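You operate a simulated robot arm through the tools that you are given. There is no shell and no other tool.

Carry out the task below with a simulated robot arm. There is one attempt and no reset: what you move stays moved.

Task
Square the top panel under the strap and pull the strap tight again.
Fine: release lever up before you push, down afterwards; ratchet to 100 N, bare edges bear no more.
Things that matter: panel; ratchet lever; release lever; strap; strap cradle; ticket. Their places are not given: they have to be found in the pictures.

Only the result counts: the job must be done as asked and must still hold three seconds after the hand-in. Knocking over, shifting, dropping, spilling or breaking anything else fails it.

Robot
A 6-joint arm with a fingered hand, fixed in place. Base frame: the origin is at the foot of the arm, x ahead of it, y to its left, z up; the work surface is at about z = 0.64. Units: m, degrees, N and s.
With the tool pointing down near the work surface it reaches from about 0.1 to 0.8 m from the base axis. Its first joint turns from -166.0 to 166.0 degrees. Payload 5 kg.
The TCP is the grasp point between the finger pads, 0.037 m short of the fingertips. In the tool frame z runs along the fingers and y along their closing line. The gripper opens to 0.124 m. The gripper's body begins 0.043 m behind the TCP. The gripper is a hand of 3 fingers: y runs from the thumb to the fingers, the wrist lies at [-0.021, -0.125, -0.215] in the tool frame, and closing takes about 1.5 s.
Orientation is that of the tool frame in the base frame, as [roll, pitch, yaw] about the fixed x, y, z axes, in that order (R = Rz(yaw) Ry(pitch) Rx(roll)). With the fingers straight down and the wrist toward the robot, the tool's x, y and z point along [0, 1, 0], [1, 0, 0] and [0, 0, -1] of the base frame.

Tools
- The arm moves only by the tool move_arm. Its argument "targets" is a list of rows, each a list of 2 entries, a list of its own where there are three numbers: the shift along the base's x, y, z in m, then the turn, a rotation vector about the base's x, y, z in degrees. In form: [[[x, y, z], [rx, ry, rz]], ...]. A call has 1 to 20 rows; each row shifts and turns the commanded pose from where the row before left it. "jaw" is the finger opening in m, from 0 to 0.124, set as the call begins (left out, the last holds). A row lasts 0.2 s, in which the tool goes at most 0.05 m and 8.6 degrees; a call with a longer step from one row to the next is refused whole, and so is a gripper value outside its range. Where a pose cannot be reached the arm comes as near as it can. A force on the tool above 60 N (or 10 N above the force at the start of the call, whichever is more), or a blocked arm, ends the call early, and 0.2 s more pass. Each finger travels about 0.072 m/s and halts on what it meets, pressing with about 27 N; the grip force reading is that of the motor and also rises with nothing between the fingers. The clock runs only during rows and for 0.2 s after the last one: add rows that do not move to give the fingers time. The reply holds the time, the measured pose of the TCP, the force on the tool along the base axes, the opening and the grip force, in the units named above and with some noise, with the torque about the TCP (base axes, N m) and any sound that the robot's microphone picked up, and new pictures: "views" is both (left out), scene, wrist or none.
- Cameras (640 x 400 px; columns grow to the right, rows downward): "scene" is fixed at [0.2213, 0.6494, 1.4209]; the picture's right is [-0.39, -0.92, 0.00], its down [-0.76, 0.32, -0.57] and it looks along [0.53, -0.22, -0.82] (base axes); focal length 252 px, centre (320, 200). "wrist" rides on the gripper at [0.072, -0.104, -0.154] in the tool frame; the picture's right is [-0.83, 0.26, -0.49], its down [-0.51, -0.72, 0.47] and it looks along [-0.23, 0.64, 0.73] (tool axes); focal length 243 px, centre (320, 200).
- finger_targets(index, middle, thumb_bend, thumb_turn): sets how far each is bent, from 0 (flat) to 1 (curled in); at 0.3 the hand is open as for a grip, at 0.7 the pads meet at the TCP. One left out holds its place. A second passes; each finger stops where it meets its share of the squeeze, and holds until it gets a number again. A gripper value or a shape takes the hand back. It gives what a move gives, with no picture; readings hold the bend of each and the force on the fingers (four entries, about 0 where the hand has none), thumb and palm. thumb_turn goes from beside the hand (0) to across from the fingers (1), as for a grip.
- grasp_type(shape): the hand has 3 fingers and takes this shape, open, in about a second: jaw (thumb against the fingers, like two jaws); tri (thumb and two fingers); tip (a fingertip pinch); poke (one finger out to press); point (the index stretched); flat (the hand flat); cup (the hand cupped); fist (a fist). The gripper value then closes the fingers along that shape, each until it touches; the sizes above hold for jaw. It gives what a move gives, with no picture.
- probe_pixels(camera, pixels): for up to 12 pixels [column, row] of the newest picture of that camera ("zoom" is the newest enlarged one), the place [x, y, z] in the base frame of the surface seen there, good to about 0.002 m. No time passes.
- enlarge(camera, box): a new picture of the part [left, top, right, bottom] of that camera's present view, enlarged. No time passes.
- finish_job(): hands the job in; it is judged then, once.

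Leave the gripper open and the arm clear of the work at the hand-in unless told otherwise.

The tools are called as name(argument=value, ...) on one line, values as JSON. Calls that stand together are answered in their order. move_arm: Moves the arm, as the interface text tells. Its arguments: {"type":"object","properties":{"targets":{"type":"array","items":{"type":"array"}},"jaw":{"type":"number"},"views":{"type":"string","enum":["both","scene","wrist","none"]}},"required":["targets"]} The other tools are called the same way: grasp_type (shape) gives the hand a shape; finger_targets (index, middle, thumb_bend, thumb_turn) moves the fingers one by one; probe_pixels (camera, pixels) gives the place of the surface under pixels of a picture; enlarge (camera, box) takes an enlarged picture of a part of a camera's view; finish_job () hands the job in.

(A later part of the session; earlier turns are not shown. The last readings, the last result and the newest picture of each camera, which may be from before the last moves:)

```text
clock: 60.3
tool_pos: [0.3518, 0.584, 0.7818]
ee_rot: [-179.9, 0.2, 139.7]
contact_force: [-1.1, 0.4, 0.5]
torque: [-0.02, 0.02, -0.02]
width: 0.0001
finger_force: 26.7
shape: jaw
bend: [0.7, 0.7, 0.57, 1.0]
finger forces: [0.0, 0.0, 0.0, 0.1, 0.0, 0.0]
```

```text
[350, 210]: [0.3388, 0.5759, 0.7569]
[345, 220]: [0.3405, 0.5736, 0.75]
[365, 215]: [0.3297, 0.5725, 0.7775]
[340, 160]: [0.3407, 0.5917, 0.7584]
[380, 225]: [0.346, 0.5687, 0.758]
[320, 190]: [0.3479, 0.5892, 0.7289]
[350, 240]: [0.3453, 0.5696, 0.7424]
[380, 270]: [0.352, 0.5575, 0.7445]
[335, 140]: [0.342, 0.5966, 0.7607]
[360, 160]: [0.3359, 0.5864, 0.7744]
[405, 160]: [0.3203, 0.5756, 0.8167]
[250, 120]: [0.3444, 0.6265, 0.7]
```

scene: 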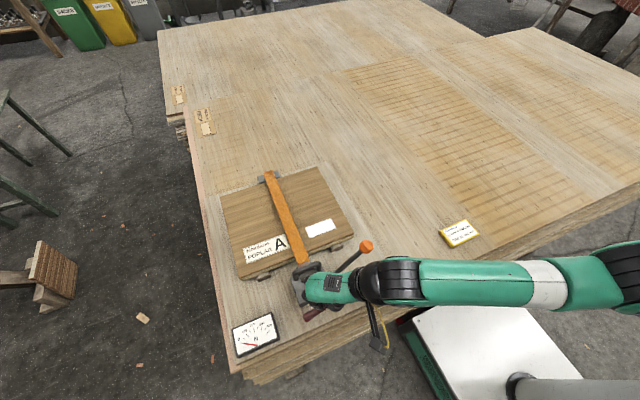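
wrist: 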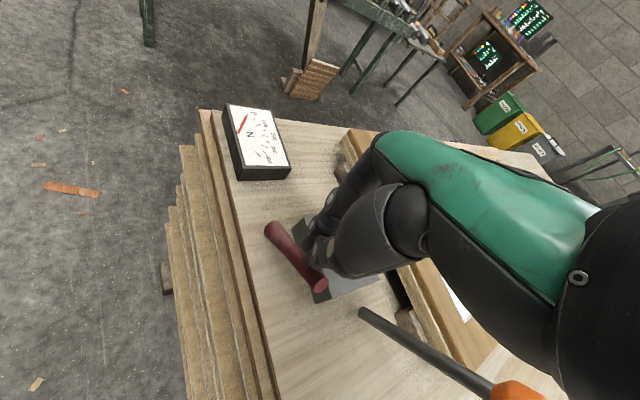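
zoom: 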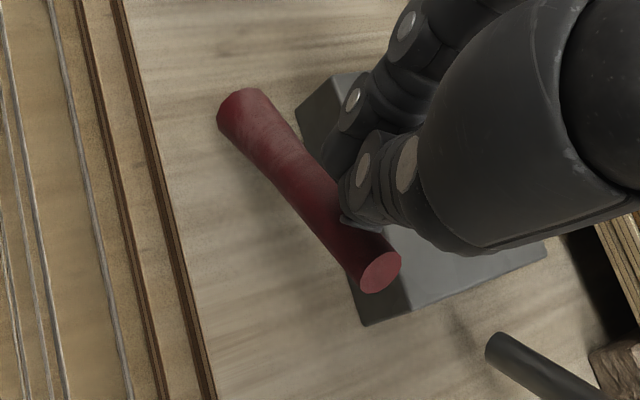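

Actually the lever is already being pressed: its end has moved from z 0.758 to 0.7445, with negligible force. I continue pressing down.

move_arm(targets=[[[0, 0, -0.01], [0, 0, 0]], [[0, 0, -0.01], [0, 0, 0]], [[0, 0, -0.01], [0, 0, 0]]], views="both")

enlarge(camera="wrist", box=[200, 190, 400, 330])

probe_pixels(camera="zoom", pixels=[[420, 300], [400, 290], [380, 260], [350, 215], [300, 150], [270, 110], [345, 220], [410, 310]])

```text
clock: 61.1
tool_pos: [0.3504, 0.5846, 0.7508]
ee_rot: [180.0, 0.2, 139.8]
contact_force: [0.7, 0.3, 0.3]
torque: [0.0, 0.02, -0.01]
width: 0.0003
finger_force: 26.8
shape: jaw
bend: [0.7, 0.7, 0.57, 1.0]
finger forces: [0.1, 0.0, 0.0, 0.1, 0.0, 0.0]
```

scene: 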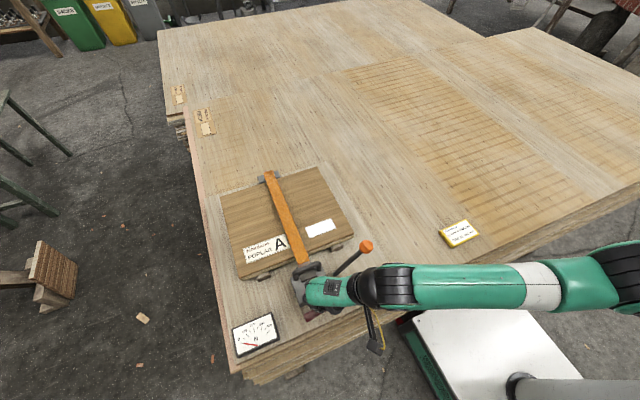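
wrist: 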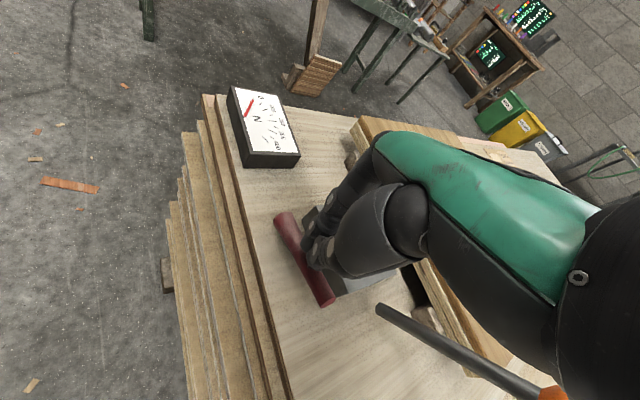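

```text
2.86 times, centred on (300, 260) of wrist
```

zoom: 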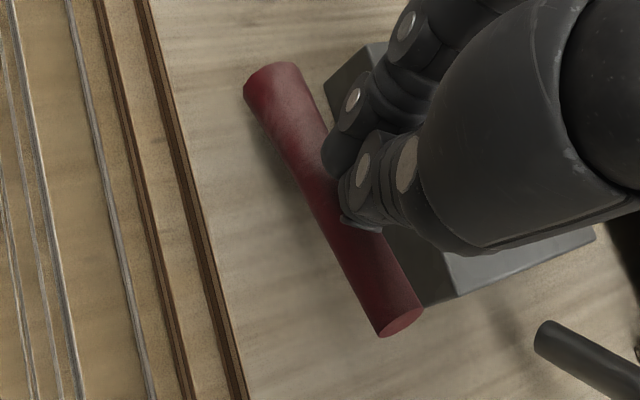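

```text
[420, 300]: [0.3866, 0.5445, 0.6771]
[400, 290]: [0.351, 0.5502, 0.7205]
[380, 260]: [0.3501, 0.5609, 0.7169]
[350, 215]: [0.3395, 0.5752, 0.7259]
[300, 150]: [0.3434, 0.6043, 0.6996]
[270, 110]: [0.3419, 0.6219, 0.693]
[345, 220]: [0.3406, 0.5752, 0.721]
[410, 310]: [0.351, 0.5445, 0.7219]
```

The lever end is at z≈0.722 now (fully down was ≈0.708). I press the remaining ≈13 mm.

move_arm(targets=[[[0, 0, -0.006], [0, 0, 0]], [[0, 0, -0.005], [0, 0, 0]], [[0, 0, -0.004], [0, 0, 0]]], views="wrist")

enlarge(camera="wrist", box=[200, 190, 400, 330])

probe_pixels(camera="zoom", pixels=[[400, 290], [415, 315], [405, 320], [380, 260], [350, 215], [300, 150], [270, 110], [400, 300]])

```text
clock: 61.9
tool_pos: [0.3514, 0.586, 0.7407]
ee_rot: [179.7, 0.0, 139.8]
contact_force: [-3.4, 1.0, 26.2]
torque: [-0.3, 0.15, -0.04]
width: 0.0001
finger_force: 27.2
shape: jaw
bend: [0.7, 0.7, 0.57, 1.0]
finger forces: [0.0, 0.1, 0.0, 0.1, 53.4, 0.1]
```

wrist: 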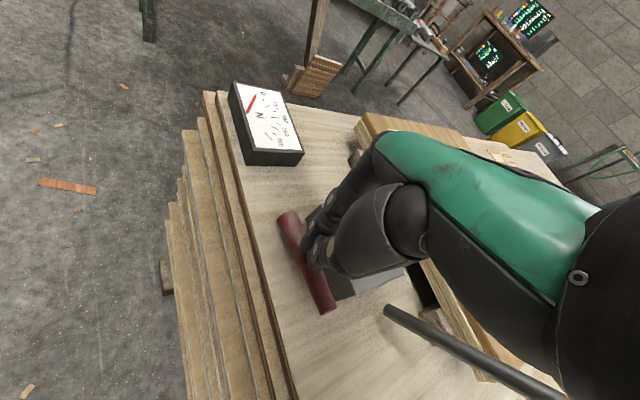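

```text
2.86 times, centred on (300, 260) of wrist
```

zoom: 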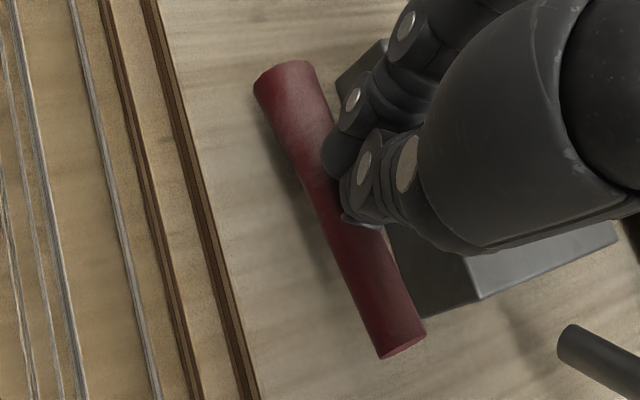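

```text
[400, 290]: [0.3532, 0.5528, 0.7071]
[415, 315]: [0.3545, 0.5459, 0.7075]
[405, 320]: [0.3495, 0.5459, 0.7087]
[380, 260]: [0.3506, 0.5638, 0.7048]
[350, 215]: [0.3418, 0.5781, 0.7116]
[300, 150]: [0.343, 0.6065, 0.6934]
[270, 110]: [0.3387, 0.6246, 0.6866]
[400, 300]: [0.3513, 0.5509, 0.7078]
```

The lever is fully down at its stop (end top z≈0.708, 26 N on the finger). I lift off and check that it stays down.

move_arm(targets=[[[0, 0, 0.02], [0, 0, 0]], [[0, 0, 0.045], [0, 0, 0]], [[0, 0, 0.045], [0, 0, 0]], [[0, 0, 0.045], [0, 0, 0]], [[0, 0, 0.045], [0, 0, 0]], [[-0.03, 0, 0.02], [0, 0, 0]]], views="both")

enlarge(camera="scene", box=[225, 280, 345, 365])

enlarge(camera="wrist", box=[180, 140, 420, 300])

```text
clock: 63.3
tool_pos: [0.3207, 0.5837, 0.9555]
ee_rot: [-179.9, 0.2, 139.9]
contact_force: [0.2, -0.1, -0.6]
torque: [0.02, 0.03, 0.01]
width: 0.0001
finger_force: 26.8
shape: jaw
bend: [0.7, 0.7, 0.57, 1.0]
finger forces: [0.0, 0.1, 0.0, 0.0, 0.0, 0.1]
```

scene: 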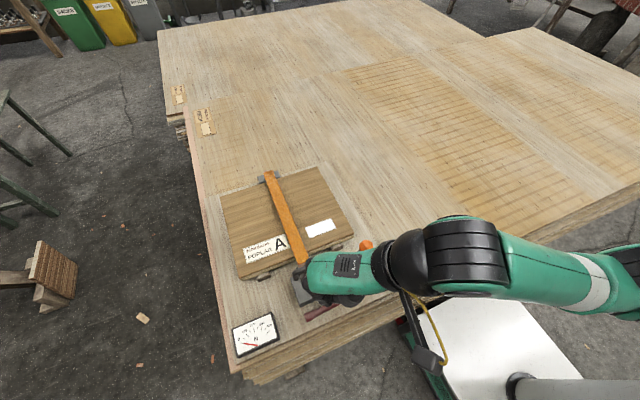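
wrist: 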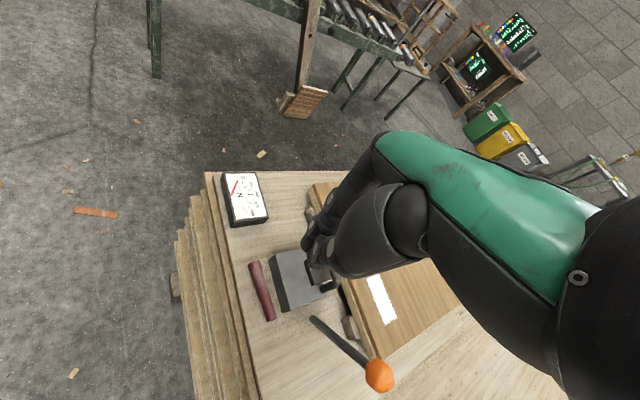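

```text
4.71 times, centred on (285, 322) of scene
```

zoom: 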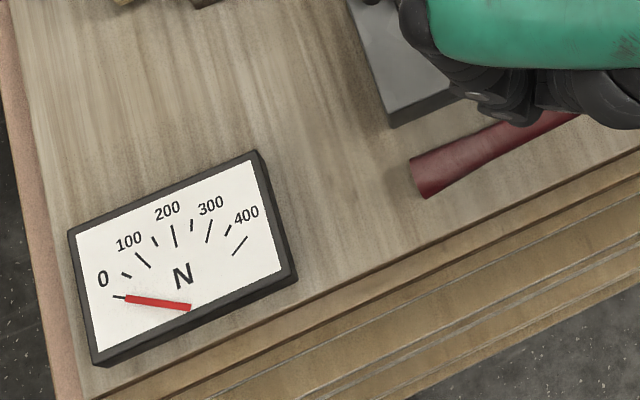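

```text
2.50 times, centred on (300, 220) of wrist
```

zoom: 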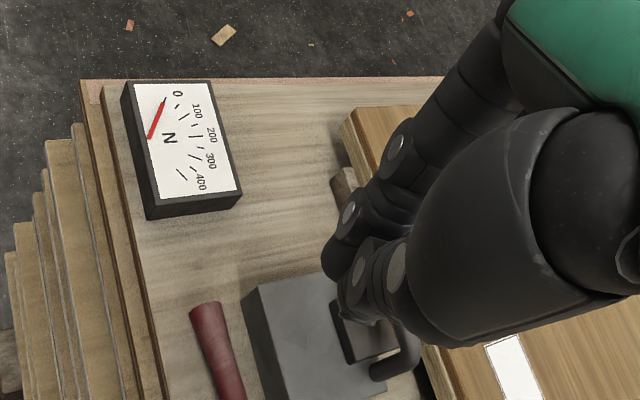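

The release lever stays down, gauge at 0. Now the ratchet lever: I probe the orange ball in the wrist view (around (378,376)) and rod to find its centre.

probe_pixels(camera="wrist", pixels=[[378, 376], [370, 376], [388, 376], [378, 364], [378, 386], [372, 366], [386, 368], [350, 350], [330, 333], [316, 321], [384, 384], [375, 370]])

enlarge(camera="wrist", box=[290, 300, 430, 400])

```text
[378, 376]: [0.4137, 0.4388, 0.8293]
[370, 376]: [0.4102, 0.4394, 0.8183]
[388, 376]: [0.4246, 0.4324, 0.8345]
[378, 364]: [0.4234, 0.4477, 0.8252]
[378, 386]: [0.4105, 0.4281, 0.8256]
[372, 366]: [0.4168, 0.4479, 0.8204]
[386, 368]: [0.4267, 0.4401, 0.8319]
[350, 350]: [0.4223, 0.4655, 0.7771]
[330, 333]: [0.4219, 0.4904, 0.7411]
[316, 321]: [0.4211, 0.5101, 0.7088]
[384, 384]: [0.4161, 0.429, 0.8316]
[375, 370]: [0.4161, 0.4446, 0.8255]
```

```text
4.00 times, centred on (360, 350) of wrist
```

zoom: 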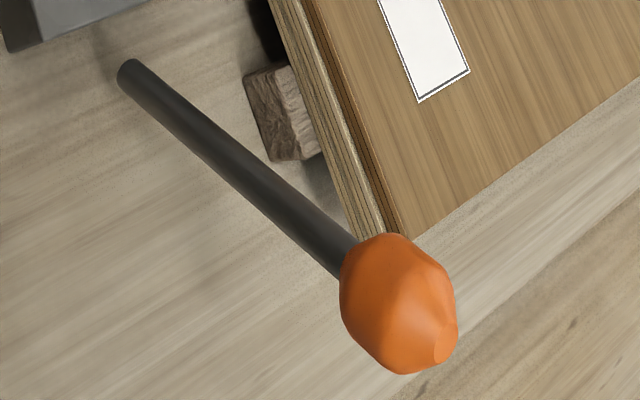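

Ball centre is about (0.424,0.431,0.815), diameter ≈43 mm; the rod lies in the plane x≈0.424. I'll turn to yaw 90 (fingers on +x, thumb on −x), open to 0.09 and come above it.

move_arm(jaw=0.09, targets=[[[0.0172, -0.0255, 0.005], [0, 0, -8.33]], [[0.0172, -0.0255, 0.005], [0, 0, -8.33]], [[0.0172, -0.0255, 0], [0, 0, -8.33]], [[0.0172, -0.0255, 0], [0, 0, -8.33]], [[0.0172, -0.0255, 0], [0, 0, -8.33]], [[0.0172, -0.0255, 0], [0, 0, -8.33]], [[0, 0, -0.03], [0, 0, 0]], [[0, 0, -0.03], [0, 0, 0]]], views="both")

enlarge(camera="wrist", box=[200, 160, 440, 320])

enlarge(camera="scene", box=[300, 190, 440, 290])

```text
clock: 65.1
tool_pos: [0.4242, 0.4301, 0.9079]
ee_rot: [180.0, 0.2, 89.7]
contact_force: [-0.5, 0.4, 0.4]
torque: [-0.01, -0.02, -0.01]
width: 0.0899
finger_force: 0.1
shape: jaw
bend: [0.27, 0.37, 0.57, 0.99]
finger forces: [0.0, 0.1, 0.0, 0.0, 0.0, 0.0]
```

scene: 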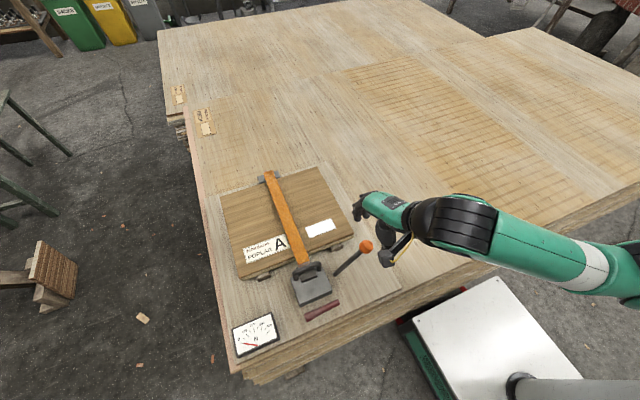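
wrist: 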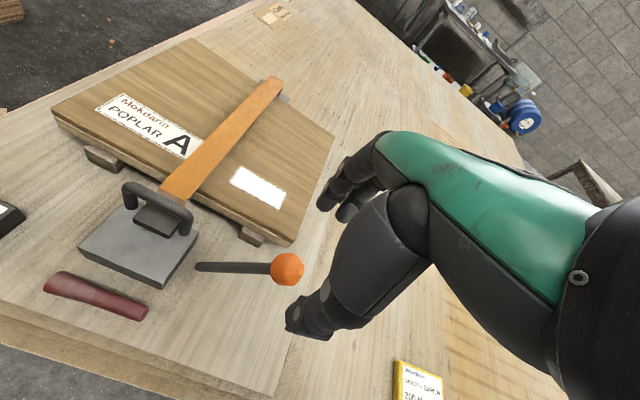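

```text
2.50 times, centred on (320, 240) of wrist
```

zoom: 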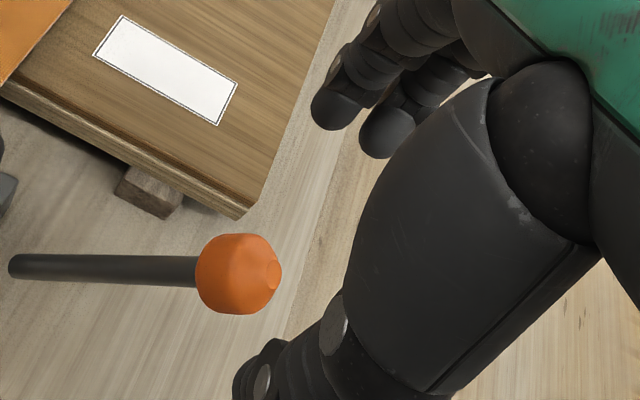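

```text
4.00 times, centred on (370, 240) of scene
```

zoom: 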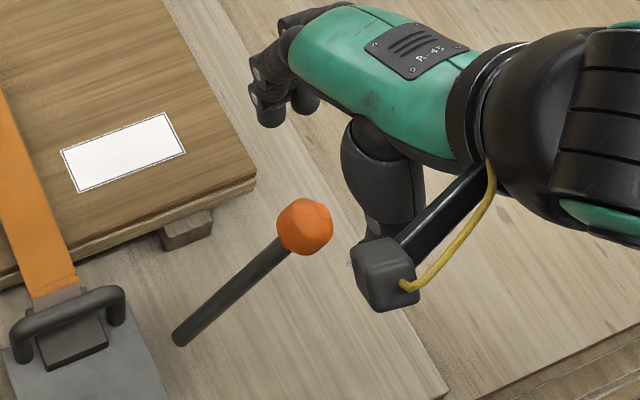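

Good view of the whole set-up in the wrist camera now. I refine the ball's place with probes around (287,269) before descending over it.

probe_pixels(camera="wrist", pixels=[[287, 269], [276, 268], [300, 268], [287, 257], [286, 282], [280, 260], [295, 260], [295, 278], [260, 267], [240, 267], [200, 266], [325, 200]])

```text
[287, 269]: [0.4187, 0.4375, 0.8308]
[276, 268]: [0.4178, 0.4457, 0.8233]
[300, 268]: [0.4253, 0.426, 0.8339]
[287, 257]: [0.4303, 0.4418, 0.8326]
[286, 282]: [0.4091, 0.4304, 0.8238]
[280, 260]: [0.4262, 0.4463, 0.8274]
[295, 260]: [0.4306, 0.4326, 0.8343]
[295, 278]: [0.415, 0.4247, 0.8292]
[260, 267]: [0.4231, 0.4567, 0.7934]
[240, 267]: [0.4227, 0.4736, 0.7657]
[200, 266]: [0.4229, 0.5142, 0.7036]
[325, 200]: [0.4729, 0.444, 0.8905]
```

Ball centre ≈(0.426,0.431,0.813). I descend straddling it along x, then close on it.

move_arm(targets=[[[0.002, 0.001, -0.03], [0, 0, 0]], [[0, 0, -0.03], [0, 0, 0]], [[0, 0, -0.03], [0, 0, 0]]], views="wrist")

enlarge(camera="wrist", box=[200, 140, 440, 320])

enlarge(camera="scene", box=[300, 190, 440, 290])

```text
clock: 65.9
tool_pos: [0.427, 0.4307, 0.8167]
ee_rot: [179.9, 0.2, 89.8]
contact_force: [-0.2, 0.7, -0.1]
torque: [0.02, 0.0, -0.01]
width: 0.0898
finger_force: 0.0
shape: jaw
bend: [0.27, 0.37, 0.57, 0.99]
finger forces: [0.0, 0.1, 0.0, 0.0, 0.0, 0.0]
```

wrist: 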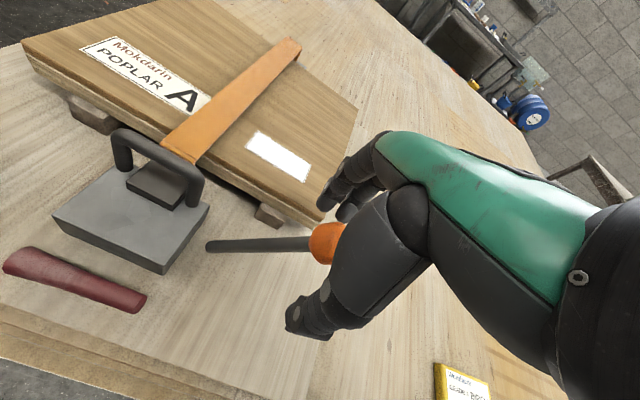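

```text
2.22 times, centred on (320, 230) of wrist
```

zoom: 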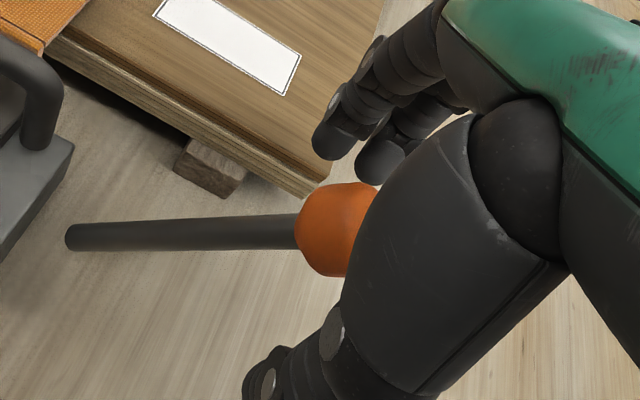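

```text
4.00 times, centred on (370, 240) of scene
```

zoom: 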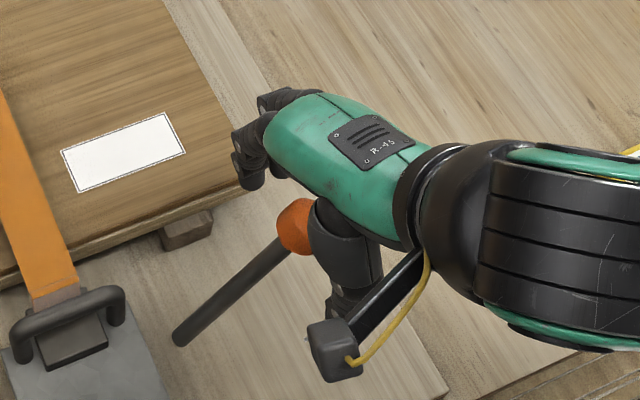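

The ball is between fingers and thumb. I close on it, holding still for the time needed.

move_arm(jaw=0.03, targets=[[[0, 0, 0], [0, 0, 0]], [[0, 0, 0], [0, 0, 0]], [[0, 0, 0], [0, 0, 0]], [[0, 0, 0], [0, 0, 0]], [[0, 0, 0], [0, 0, 0]], [[0, 0, 0], [0, 0, 0]], [[0, 0, 0], [0, 0, 0]], [[0, 0, 0], [0, 0, 0]]], views="both")

enlarge(camera="wrist", box=[200, 140, 440, 320])

```text
clock: 67.7
tool_pos: [0.4269, 0.4329, 0.8182]
ee_rot: [-180.0, 0.2, 89.7]
contact_force: [0.1, -0.8, 0.3]
torque: [0.02, 0.01, 0.02]
width: 0.0306
finger_force: 0.0
shape: jaw
bend: [0.73, 0.57, 0.74, 1.0]
finger forces: [0.1, 0.0, 0.1, 0.1, 0.0, 0.0]
```

scene: 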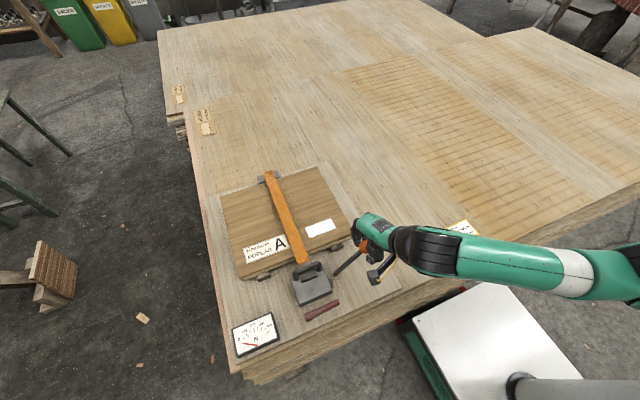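
wrist: 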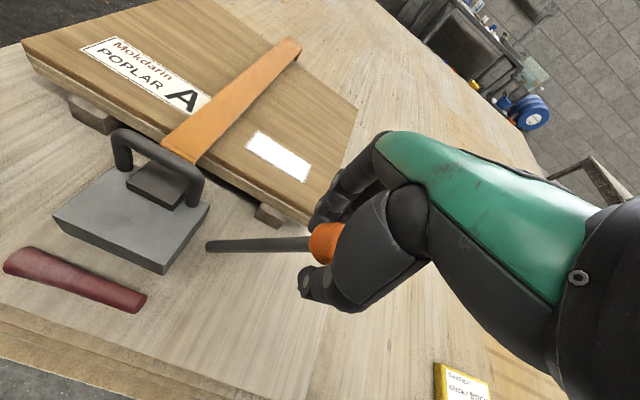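

```text
2.22 times, centred on (320, 230) of wrist
```

zoom: 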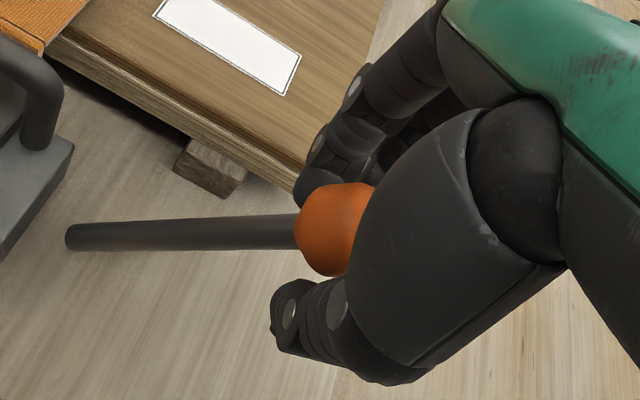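

No touch yet at 0.03 opening; I close further until the fingers meet the ball.

move_arm(jaw=0.0, targets=[[[0, 0, 0], [0, 0, 0]], [[0, 0, 0], [0, 0, 0]], [[0, 0, 0], [0, 0, 0]], [[0, 0, 0], [0, 0, 0]], [[0, 0, 0], [0, 0, 0]], [[0, 0, 0], [0, 0, 0]]], views="wrist")

enlarge(camera="wrist", box=[200, 140, 440, 320])

```text
clock: 69.1
tool_pos: [0.4254, 0.4323, 0.8164]
ee_rot: [-179.8, 0.2, 89.8]
contact_force: [-6.2, 0.0, 0.3]
torque: [0.0, -0.21, -0.08]
width: 0.0112
finger_force: 26.7
shape: jaw
bend: [0.72, 0.7, 0.76, 1.0]
finger forces: [15.7, 2.4, 0.0, 0.0, 26.1, 0.0]
```

wrist: 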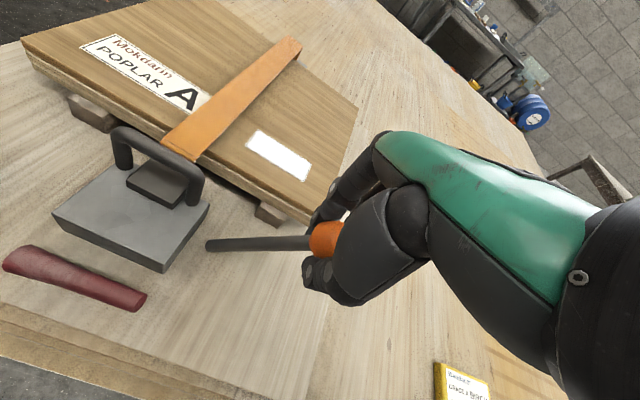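

```text
2.22 times, centred on (320, 230) of wrist
```

zoom: 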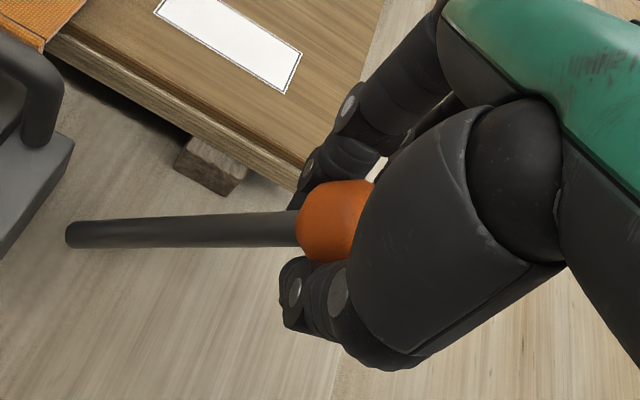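

Gripped: 16 N index against 26 N thumb. Now a small test movement along the suspected arc (lever swinging down toward −y), about 10 mm, watching force and the gauge.

move_arm(targets=[[[0, -0.0042, -0.0027], [0, 0, 0]], [[0, -0.0042, -0.0027], [0, 0, 0]]], views="both")

enlarge(camera="scene", box=[225, 280, 345, 365])

```text
clock: 69.7
tool_pos: [0.4267, 0.4254, 0.8105]
ee_rot: [-179.9, 0.1, 89.8]
contact_force: [-9.5, 10.9, 0.3]
torque: [0.11, -0.04, 0.02]
width: 0.0112
finger_force: 27.3
shape: jaw
bend: [0.72, 0.7, 0.76, 1.0]
finger forces: [15.4, 1.5, 0.0, 0.0, 26.4, 0.0]
```

scene: 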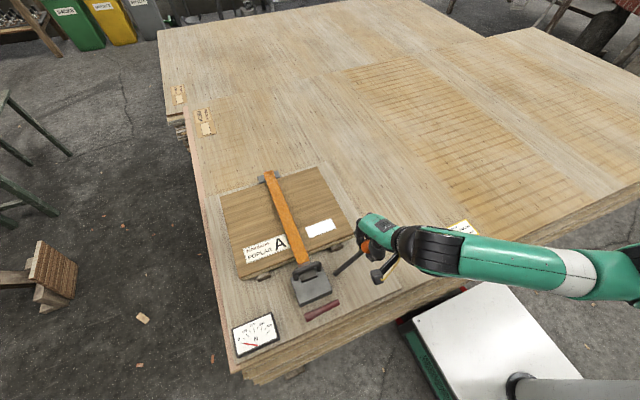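
wrist: 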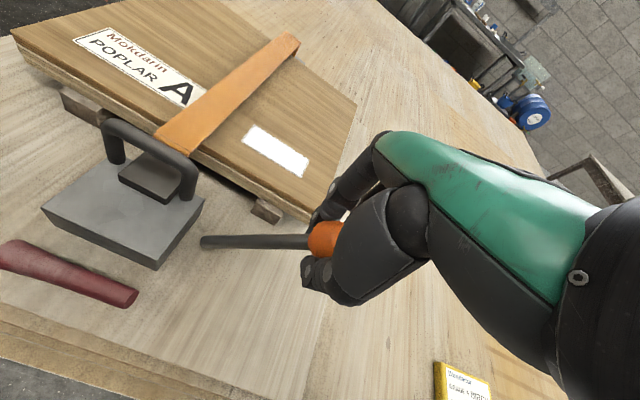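

```text
4.71 times, centred on (285, 322) of scene
```

zoom: 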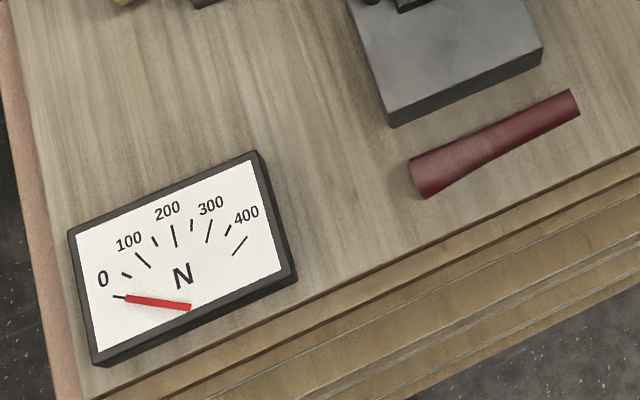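

There's 11 N resisting in y. I check whether the rod actually moved by probing it.

probe_pixels(camera="wrist", pixels=[[205, 242], [220, 242], [250, 241], [280, 241], [300, 241], [320, 235], [318, 225], [315, 245]])

enlarge(camera="scene", box=[310, 220, 410, 300])

```text
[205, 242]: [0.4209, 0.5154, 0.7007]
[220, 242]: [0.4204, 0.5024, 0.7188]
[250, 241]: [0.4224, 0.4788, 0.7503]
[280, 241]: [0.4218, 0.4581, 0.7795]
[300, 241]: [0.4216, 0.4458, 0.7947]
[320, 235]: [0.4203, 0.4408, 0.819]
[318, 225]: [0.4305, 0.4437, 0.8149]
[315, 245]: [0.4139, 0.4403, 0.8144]
```

```text
5.00 times, centred on (360, 260) of scene
```

zoom: 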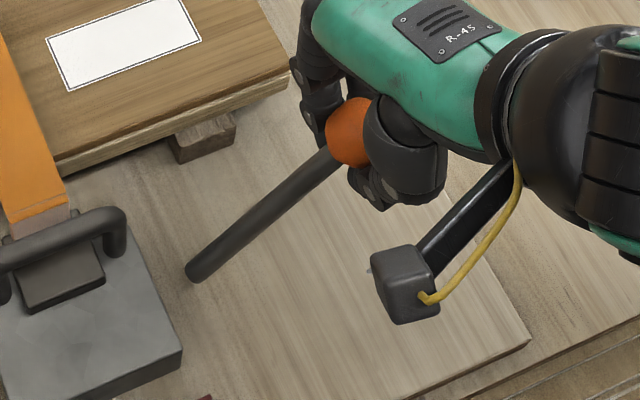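

The rod turned from ≈57° to ≈53.5°, so it swings in the y–z plane as thought. I continue down the arc to about 40° and look at the gauge.

move_arm(targets=[[[0, -0.007, -0.006], [0, 0, 0]], [[0, -0.007, -0.0063], [0, 0, 0]], [[0, -0.0052, -0.0056], [0, 0, 0]], [[0, -0.0051, -0.0056], [0, 0, 0]]], views="both")

enlarge(camera="scene", box=[225, 280, 345, 365])

enlarge(camera="wrist", box=[160, 160, 400, 320])

```text
clock: 70.7
tool_pos: [0.4263, 0.3997, 0.7881]
ee_rot: [180.0, 0.2, 89.8]
contact_force: [-7.5, 16.3, -0.1]
torque: [0.3, -0.04, 0.09]
width: 0.0126
finger_force: 27.0
shape: jaw
bend: [0.72, 0.7, 0.76, 1.0]
finger forces: [16.7, 2.4, 0.1, 0.0, 24.8, 0.0]
```

scene: 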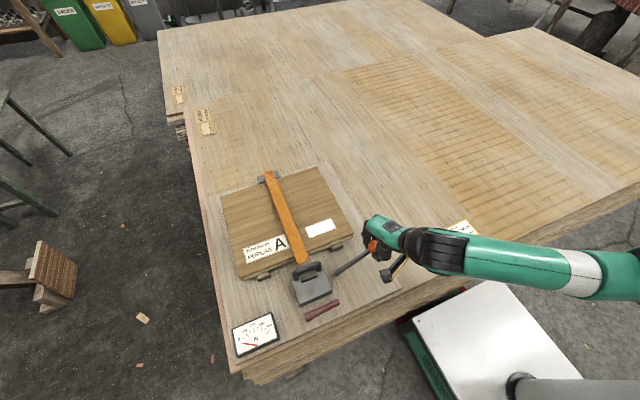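
wrist: 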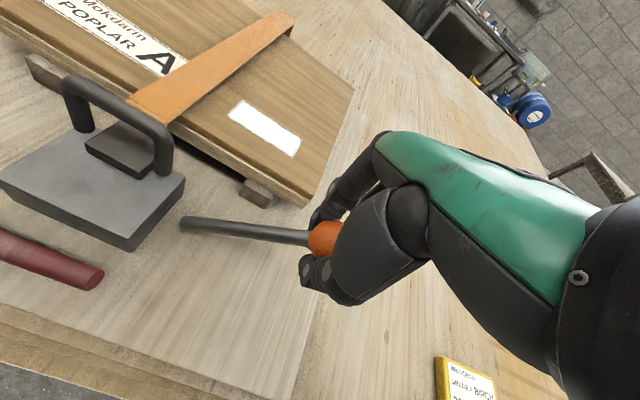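

```text
4.71 times, centred on (285, 322) of scene
```

zoom: 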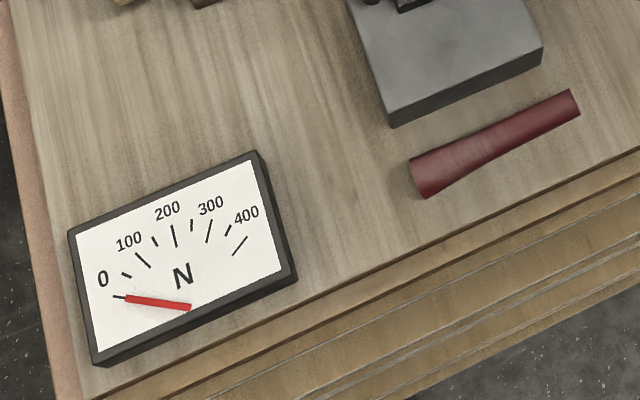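

```text
2.50 times, centred on (280, 240) of wrist
```

zoom: 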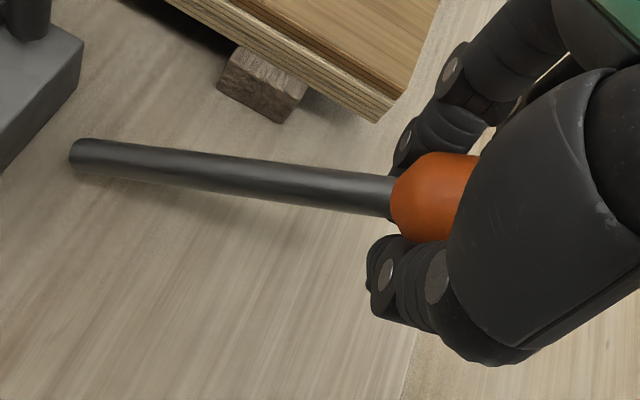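

Gauge still 0 at ≈42°, force 16 N mostly along y, which suggests I'm pulling slightly outward. I probe the rod to find the true pivot.

probe_pixels(camera="zoom", pixels=[[75, 150], [95, 152], [150, 162], [200, 172], [250, 178], [300, 187], [350, 193], [385, 197], [430, 190], [80, 165]])

```text
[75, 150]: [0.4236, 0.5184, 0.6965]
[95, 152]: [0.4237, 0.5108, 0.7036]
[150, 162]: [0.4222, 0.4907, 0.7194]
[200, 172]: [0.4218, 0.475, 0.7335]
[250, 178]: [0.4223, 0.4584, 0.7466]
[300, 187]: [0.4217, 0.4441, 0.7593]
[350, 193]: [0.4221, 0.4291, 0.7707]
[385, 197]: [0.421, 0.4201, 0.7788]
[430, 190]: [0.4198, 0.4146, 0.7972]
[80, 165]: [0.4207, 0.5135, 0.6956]
```

The pivot works out at (y 0.513, z 0.694) with radius 0.147. I follow that arc more exactly: down to about 30°.

move_arm(targets=[[[0, -0.0035, -0.0048], [0, 0, 0]], [[0, -0.0035, -0.0048], [0, 0, 0]], [[0, -0.0035, -0.0054], [0, 0, 0]], [[0, -0.0034, -0.0054], [0, 0, 0]]], views="both")

enlarge(camera="scene", box=[225, 280, 345, 365])

```text
clock: 71.7
tool_pos: [0.4262, 0.3847, 0.768]
ee_rot: [180.0, 0.3, 89.8]
contact_force: [-5.2, 17.9, -0.6]
torque: [0.35, -0.06, 0.08]
width: 0.0126
finger_force: 26.8
shape: jaw
bend: [0.72, 0.7, 0.77, 1.0]
finger forces: [17.7, 2.4, 0.1, 0.0, 23.6, 0.0]
```

scene: 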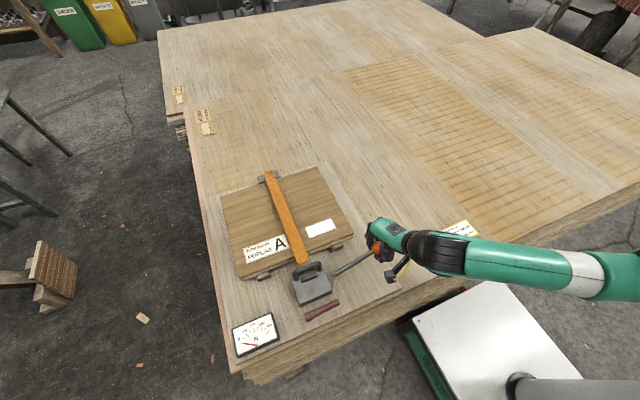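
wrist: 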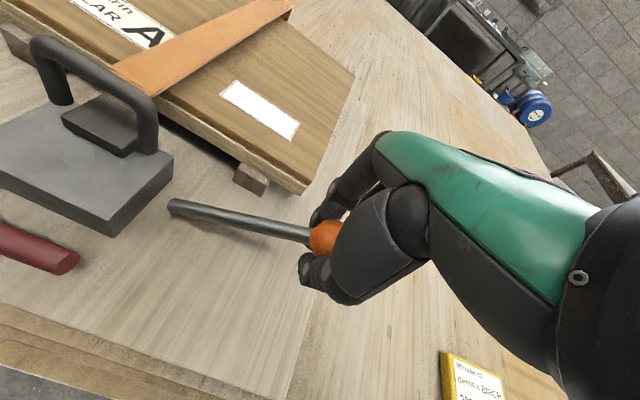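

```text
4.71 times, centred on (285, 322) of scene
```

zoom: 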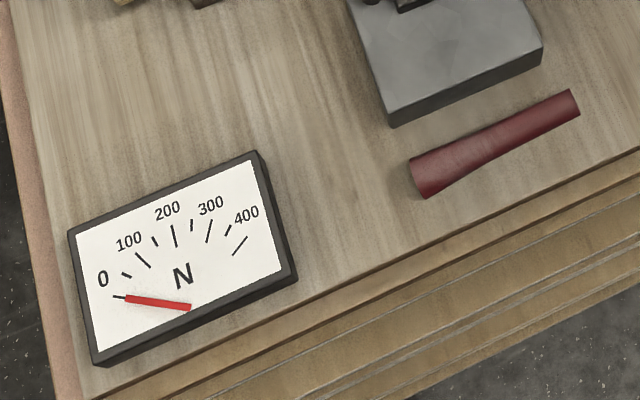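

Still 0 on the gauge at ≈30°, no sound. I continue to about 20°.

move_arm(targets=[[[0, -0.002, -0.0057], [0, 0, 0]], [[0, -0.002, -0.0057], [0, 0, 0]], [[0, -0.002, -0.0059], [0, 0, 0]], [[0, -0.002, -0.0059], [0, 0, 0]]], views="both")

enlarge(camera="scene", box=[225, 280, 345, 365])

```text
clock: 72.7
tool_pos: [0.4257, 0.3782, 0.744]
ee_rot: [180.0, 0.1, 89.8]
contact_force: [-8.4, 6.0, 1.1]
torque: [0.17, 0.05, -0.01]
width: 0.0134
finger_force: 26.5
shape: jaw
bend: [0.72, 0.7, 0.77, 1.0]
finger forces: [12.7, 3.0, 0.0, 0.0, 21.0, 0.0]
```

scene: 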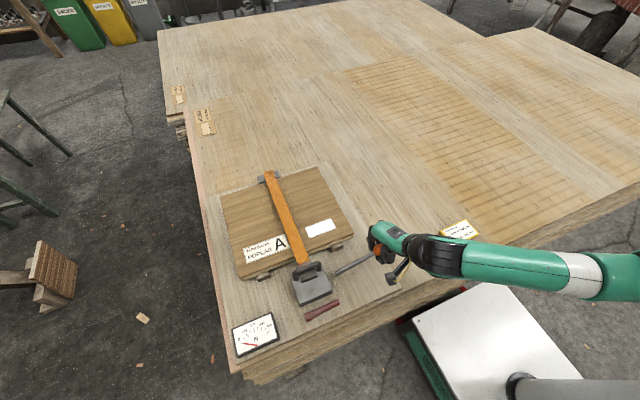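
wrist: 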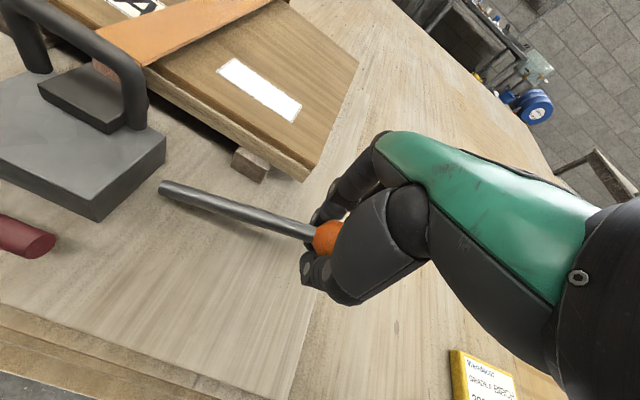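

```text
4.71 times, centred on (285, 322) of scene
```

zoom: 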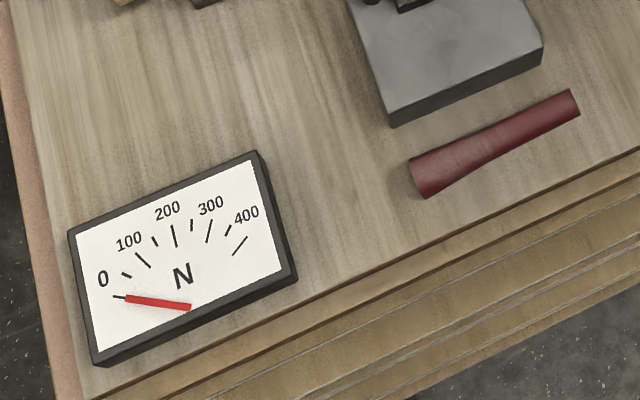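

No tension yet at ≈20°. Either the stroke counts on the way back or only when completed; I go on gently toward the lower end.

move_arm(targets=[[[0, -0.0015, -0.0061], [0, 0, 0]], [[0, -0.0015, -0.0061], [0, 0, 0]], [[0, -0.001, -0.0062], [0, 0, 0]]], views="both")

enlarge(camera="wrist", box=[140, 140, 380, 300])

probe_pixels(camera="zoom", pixels=[[60, 105], [100, 115], [150, 130], [200, 148], [250, 165], [300, 183], [350, 200], [380, 212], [430, 220]])

enlarge(camera="scene", box=[225, 280, 345, 365])

```text
clock: 73.5
tool_pos: [0.4259, 0.3725, 0.7251]
ee_rot: [-180.0, 0.2, 89.9]
contact_force: [-9.1, 4.4, 2.5]
torque: [0.13, 0.04, -0.03]
width: 0.0132
finger_force: 26.8
shape: jaw
bend: [0.72, 0.7, 0.78, 1.0]
finger forces: [10.9, 3.2, 0.0, 0.0, 20.9, 0.1]
```

scene: 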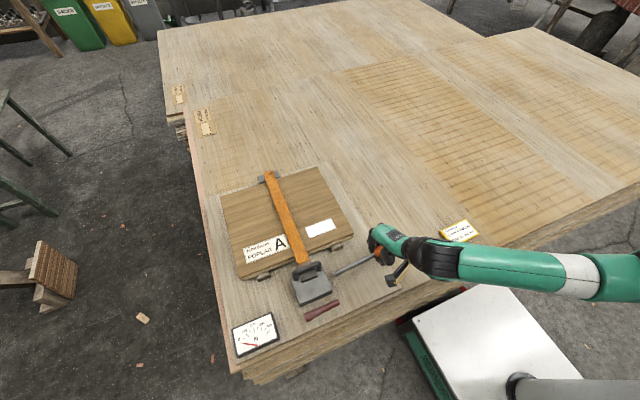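
wrist: 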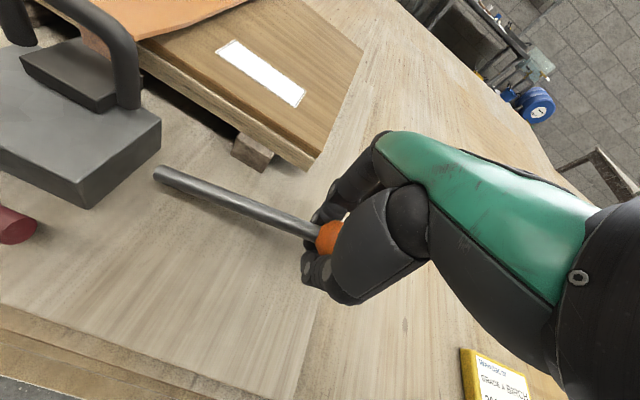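

```text
2.50 times, centred on (260, 220) of wrist
```

zoom: 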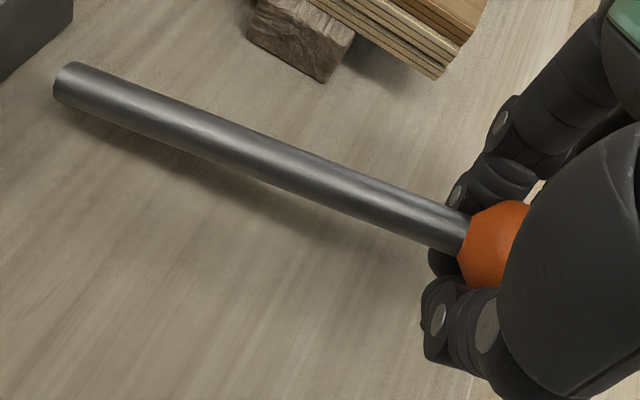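

```text
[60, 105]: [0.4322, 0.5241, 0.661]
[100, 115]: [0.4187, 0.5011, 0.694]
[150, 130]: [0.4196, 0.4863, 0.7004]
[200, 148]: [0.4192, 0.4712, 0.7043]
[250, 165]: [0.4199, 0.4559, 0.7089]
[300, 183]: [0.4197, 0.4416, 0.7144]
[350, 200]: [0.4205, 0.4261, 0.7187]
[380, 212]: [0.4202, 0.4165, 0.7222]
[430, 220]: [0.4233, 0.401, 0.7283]
```

```text
4.71 times, centred on (285, 322) of scene
```

zoom: 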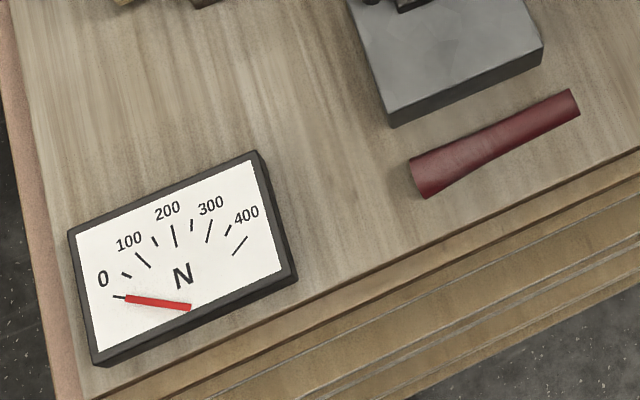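

The rod is at ≈17°, still 0 N and no click. I now swing it back up along the same arc, watching whether the gauge responds on the return.

move_arm(targets=[[[0, 0.001, 0.011], [0, 0, 0]], [[0, 0.004, 0.012], [0, 0, 0]], [[0, 0.0053, 0.0116], [0, 0, 0]], [[0, 0.0063, 0.0112], [0, 0, 0]]], views="scene")

enlarge(camera="scene", box=[225, 280, 345, 365])

```text
clock: 74.5
tool_pos: [0.426, 0.3902, 0.7711]
ee_rot: [-179.9, 0.2, 89.9]
contact_force: [-9.6, 21.9, 0.1]
torque: [-0.17, 0.08, 0.07]
width: 0.0126
finger_force: 27.3
shape: jaw
bend: [0.72, 0.7, 0.78, 1.0]
finger forces: [20.2, 0.1, 0.1, 0.0, 23.2, 0.1]
```

scene: 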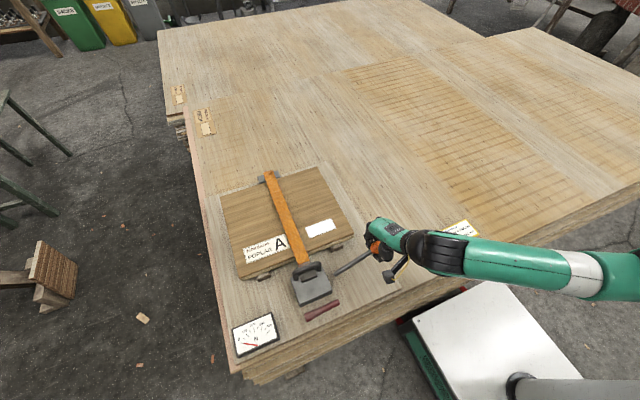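

```text
4.71 times, centred on (285, 322) of scene
```

zoom: 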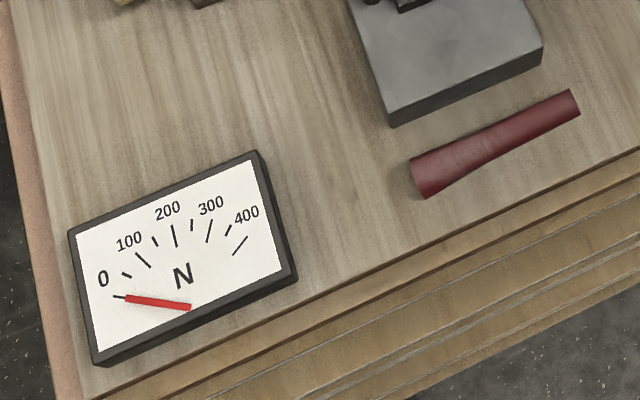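

Still 0; the lever presses the hand back up (spring-like). I bring it on up to its starting angle and read the gauge.

move_arm(targets=[[[0, 0.0075, 0.0106], [0, 0, 0]], [[0, 0.0085, 0.0099], [0, 0, 0]], [[0, 0.0092, 0.0091], [0, 0, 0]], [[0, 0.01, 0.0083], [0, 0, 0]], [[0, 0.0104, 0.0075], [0, 0, 0]]], views="both")

enlarge(camera="scene", box=[225, 280, 345, 365])

```text
clock: 75.7
tool_pos: [0.4256, 0.4299, 0.8112]
ee_rot: [-179.6, 1.0, 89.6]
contact_force: [-2.3, -14.1, 0.4]
torque: [-0.4, -0.06, -0.14]
width: 0.0113
finger_force: 26.9
shape: jaw
bend: [0.72, 0.7, 0.77, 1.0]
finger forces: [21.3, 0.6, 0.0, 0.0, 26.3, 0.0]
```

scene: 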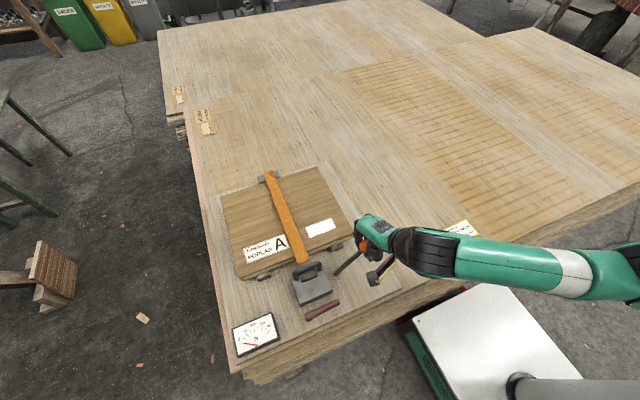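
wrist: 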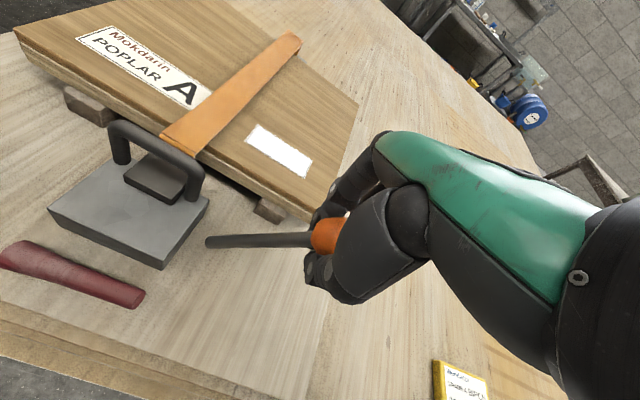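

```text
4.71 times, centred on (285, 322) of scene
```

zoom: 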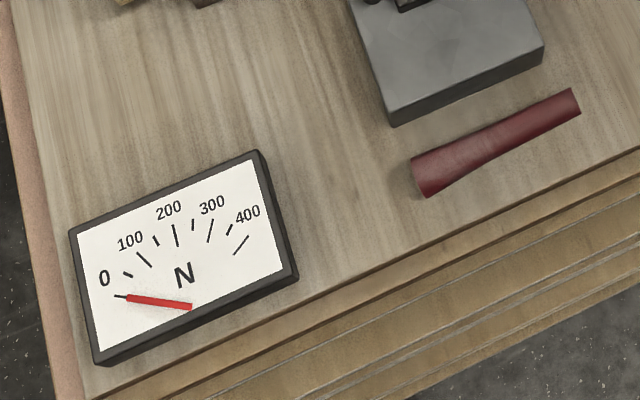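

Back at its upper stop (≈57°) and the gauge still reads 0, so the stroke must go lower. I make a full stroke on a slightly tighter arc, down to about 12°, then feel further for the lower stop.

move_arm(targets=[[[0, -0.0138, -0.0113], [0, 0, 0]], [[0, -0.0125, -0.013], [0, 0, 0]], [[0, -0.0105, -0.0145], [0, 0, 0]], [[0, -0.0085, -0.0125], [0, 0, 0]], [[0, -0.007, -0.0135], [0, 0, 0]], [[0, -0.006, -0.014], [0, 0, 0]], [[0, -0.0045, -0.014], [0, 0, 0]]], views="none")

move_arm(targets=[[[0, -0.001, -0.006], [0, 0, 0]], [[0, -0.001, -0.006], [0, 0, 0]]], views="both")

enlarge(camera="scene", box=[225, 280, 345, 365])

```text
clock: 77.3
tool_pos: [0.425, 0.3716, 0.7238]
ee_rot: [180.0, 0.1, 89.9]
contact_force: [-10.9, 7.2, 0.9]
torque: [0.12, -0.06, 0.03]
width: 0.0124
finger_force: 27.5
shape: jaw
bend: [0.73, 0.7, 0.78, 1.0]
finger forces: [8.9, 0.2, 0.1, 0.0, 18.0, 0.0]
```

```text
clock: 77.9
tool_pos: [0.4258, 0.3698, 0.712]
ee_rot: [180.0, 0.2, 89.8]
contact_force: [-11.4, 9.2, 2.8]
torque: [0.11, -0.05, 0.02]
width: 0.0125
finger_force: 27.5
shape: jaw
bend: [0.73, 0.7, 0.78, 1.0]
finger forces: [7.7, 0.1, 0.0, 0.0, 17.0, 0.1]
```

scene: 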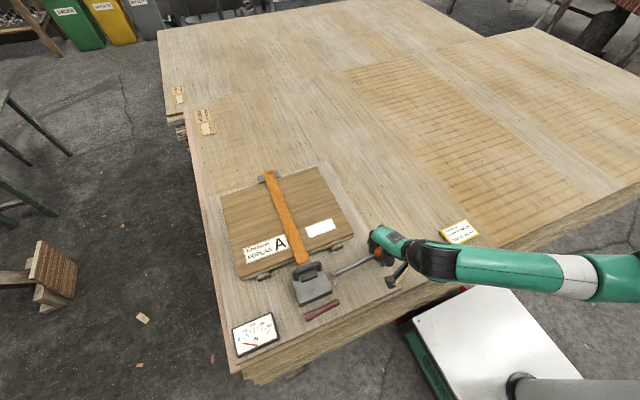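
wrist: 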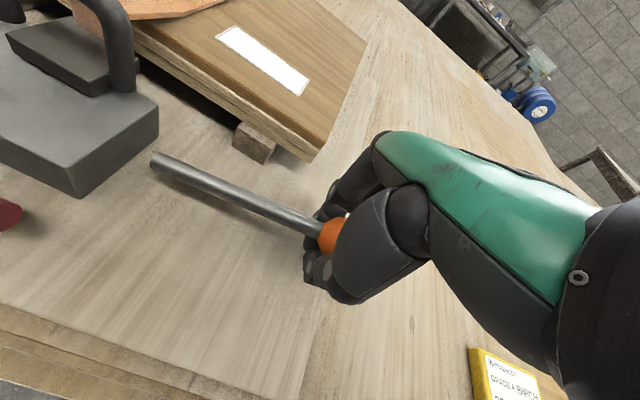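

```text
4.71 times, centred on (285, 322) of scene
```

zoom: 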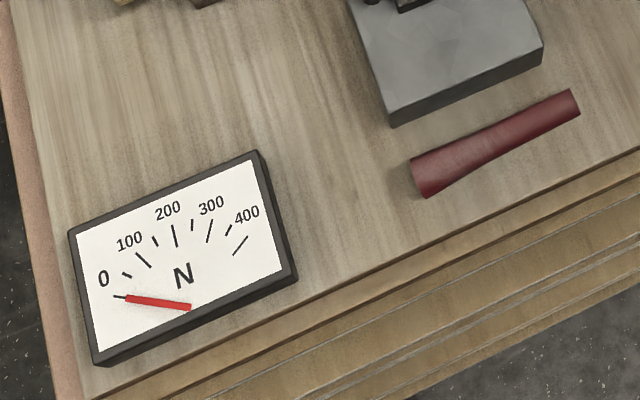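

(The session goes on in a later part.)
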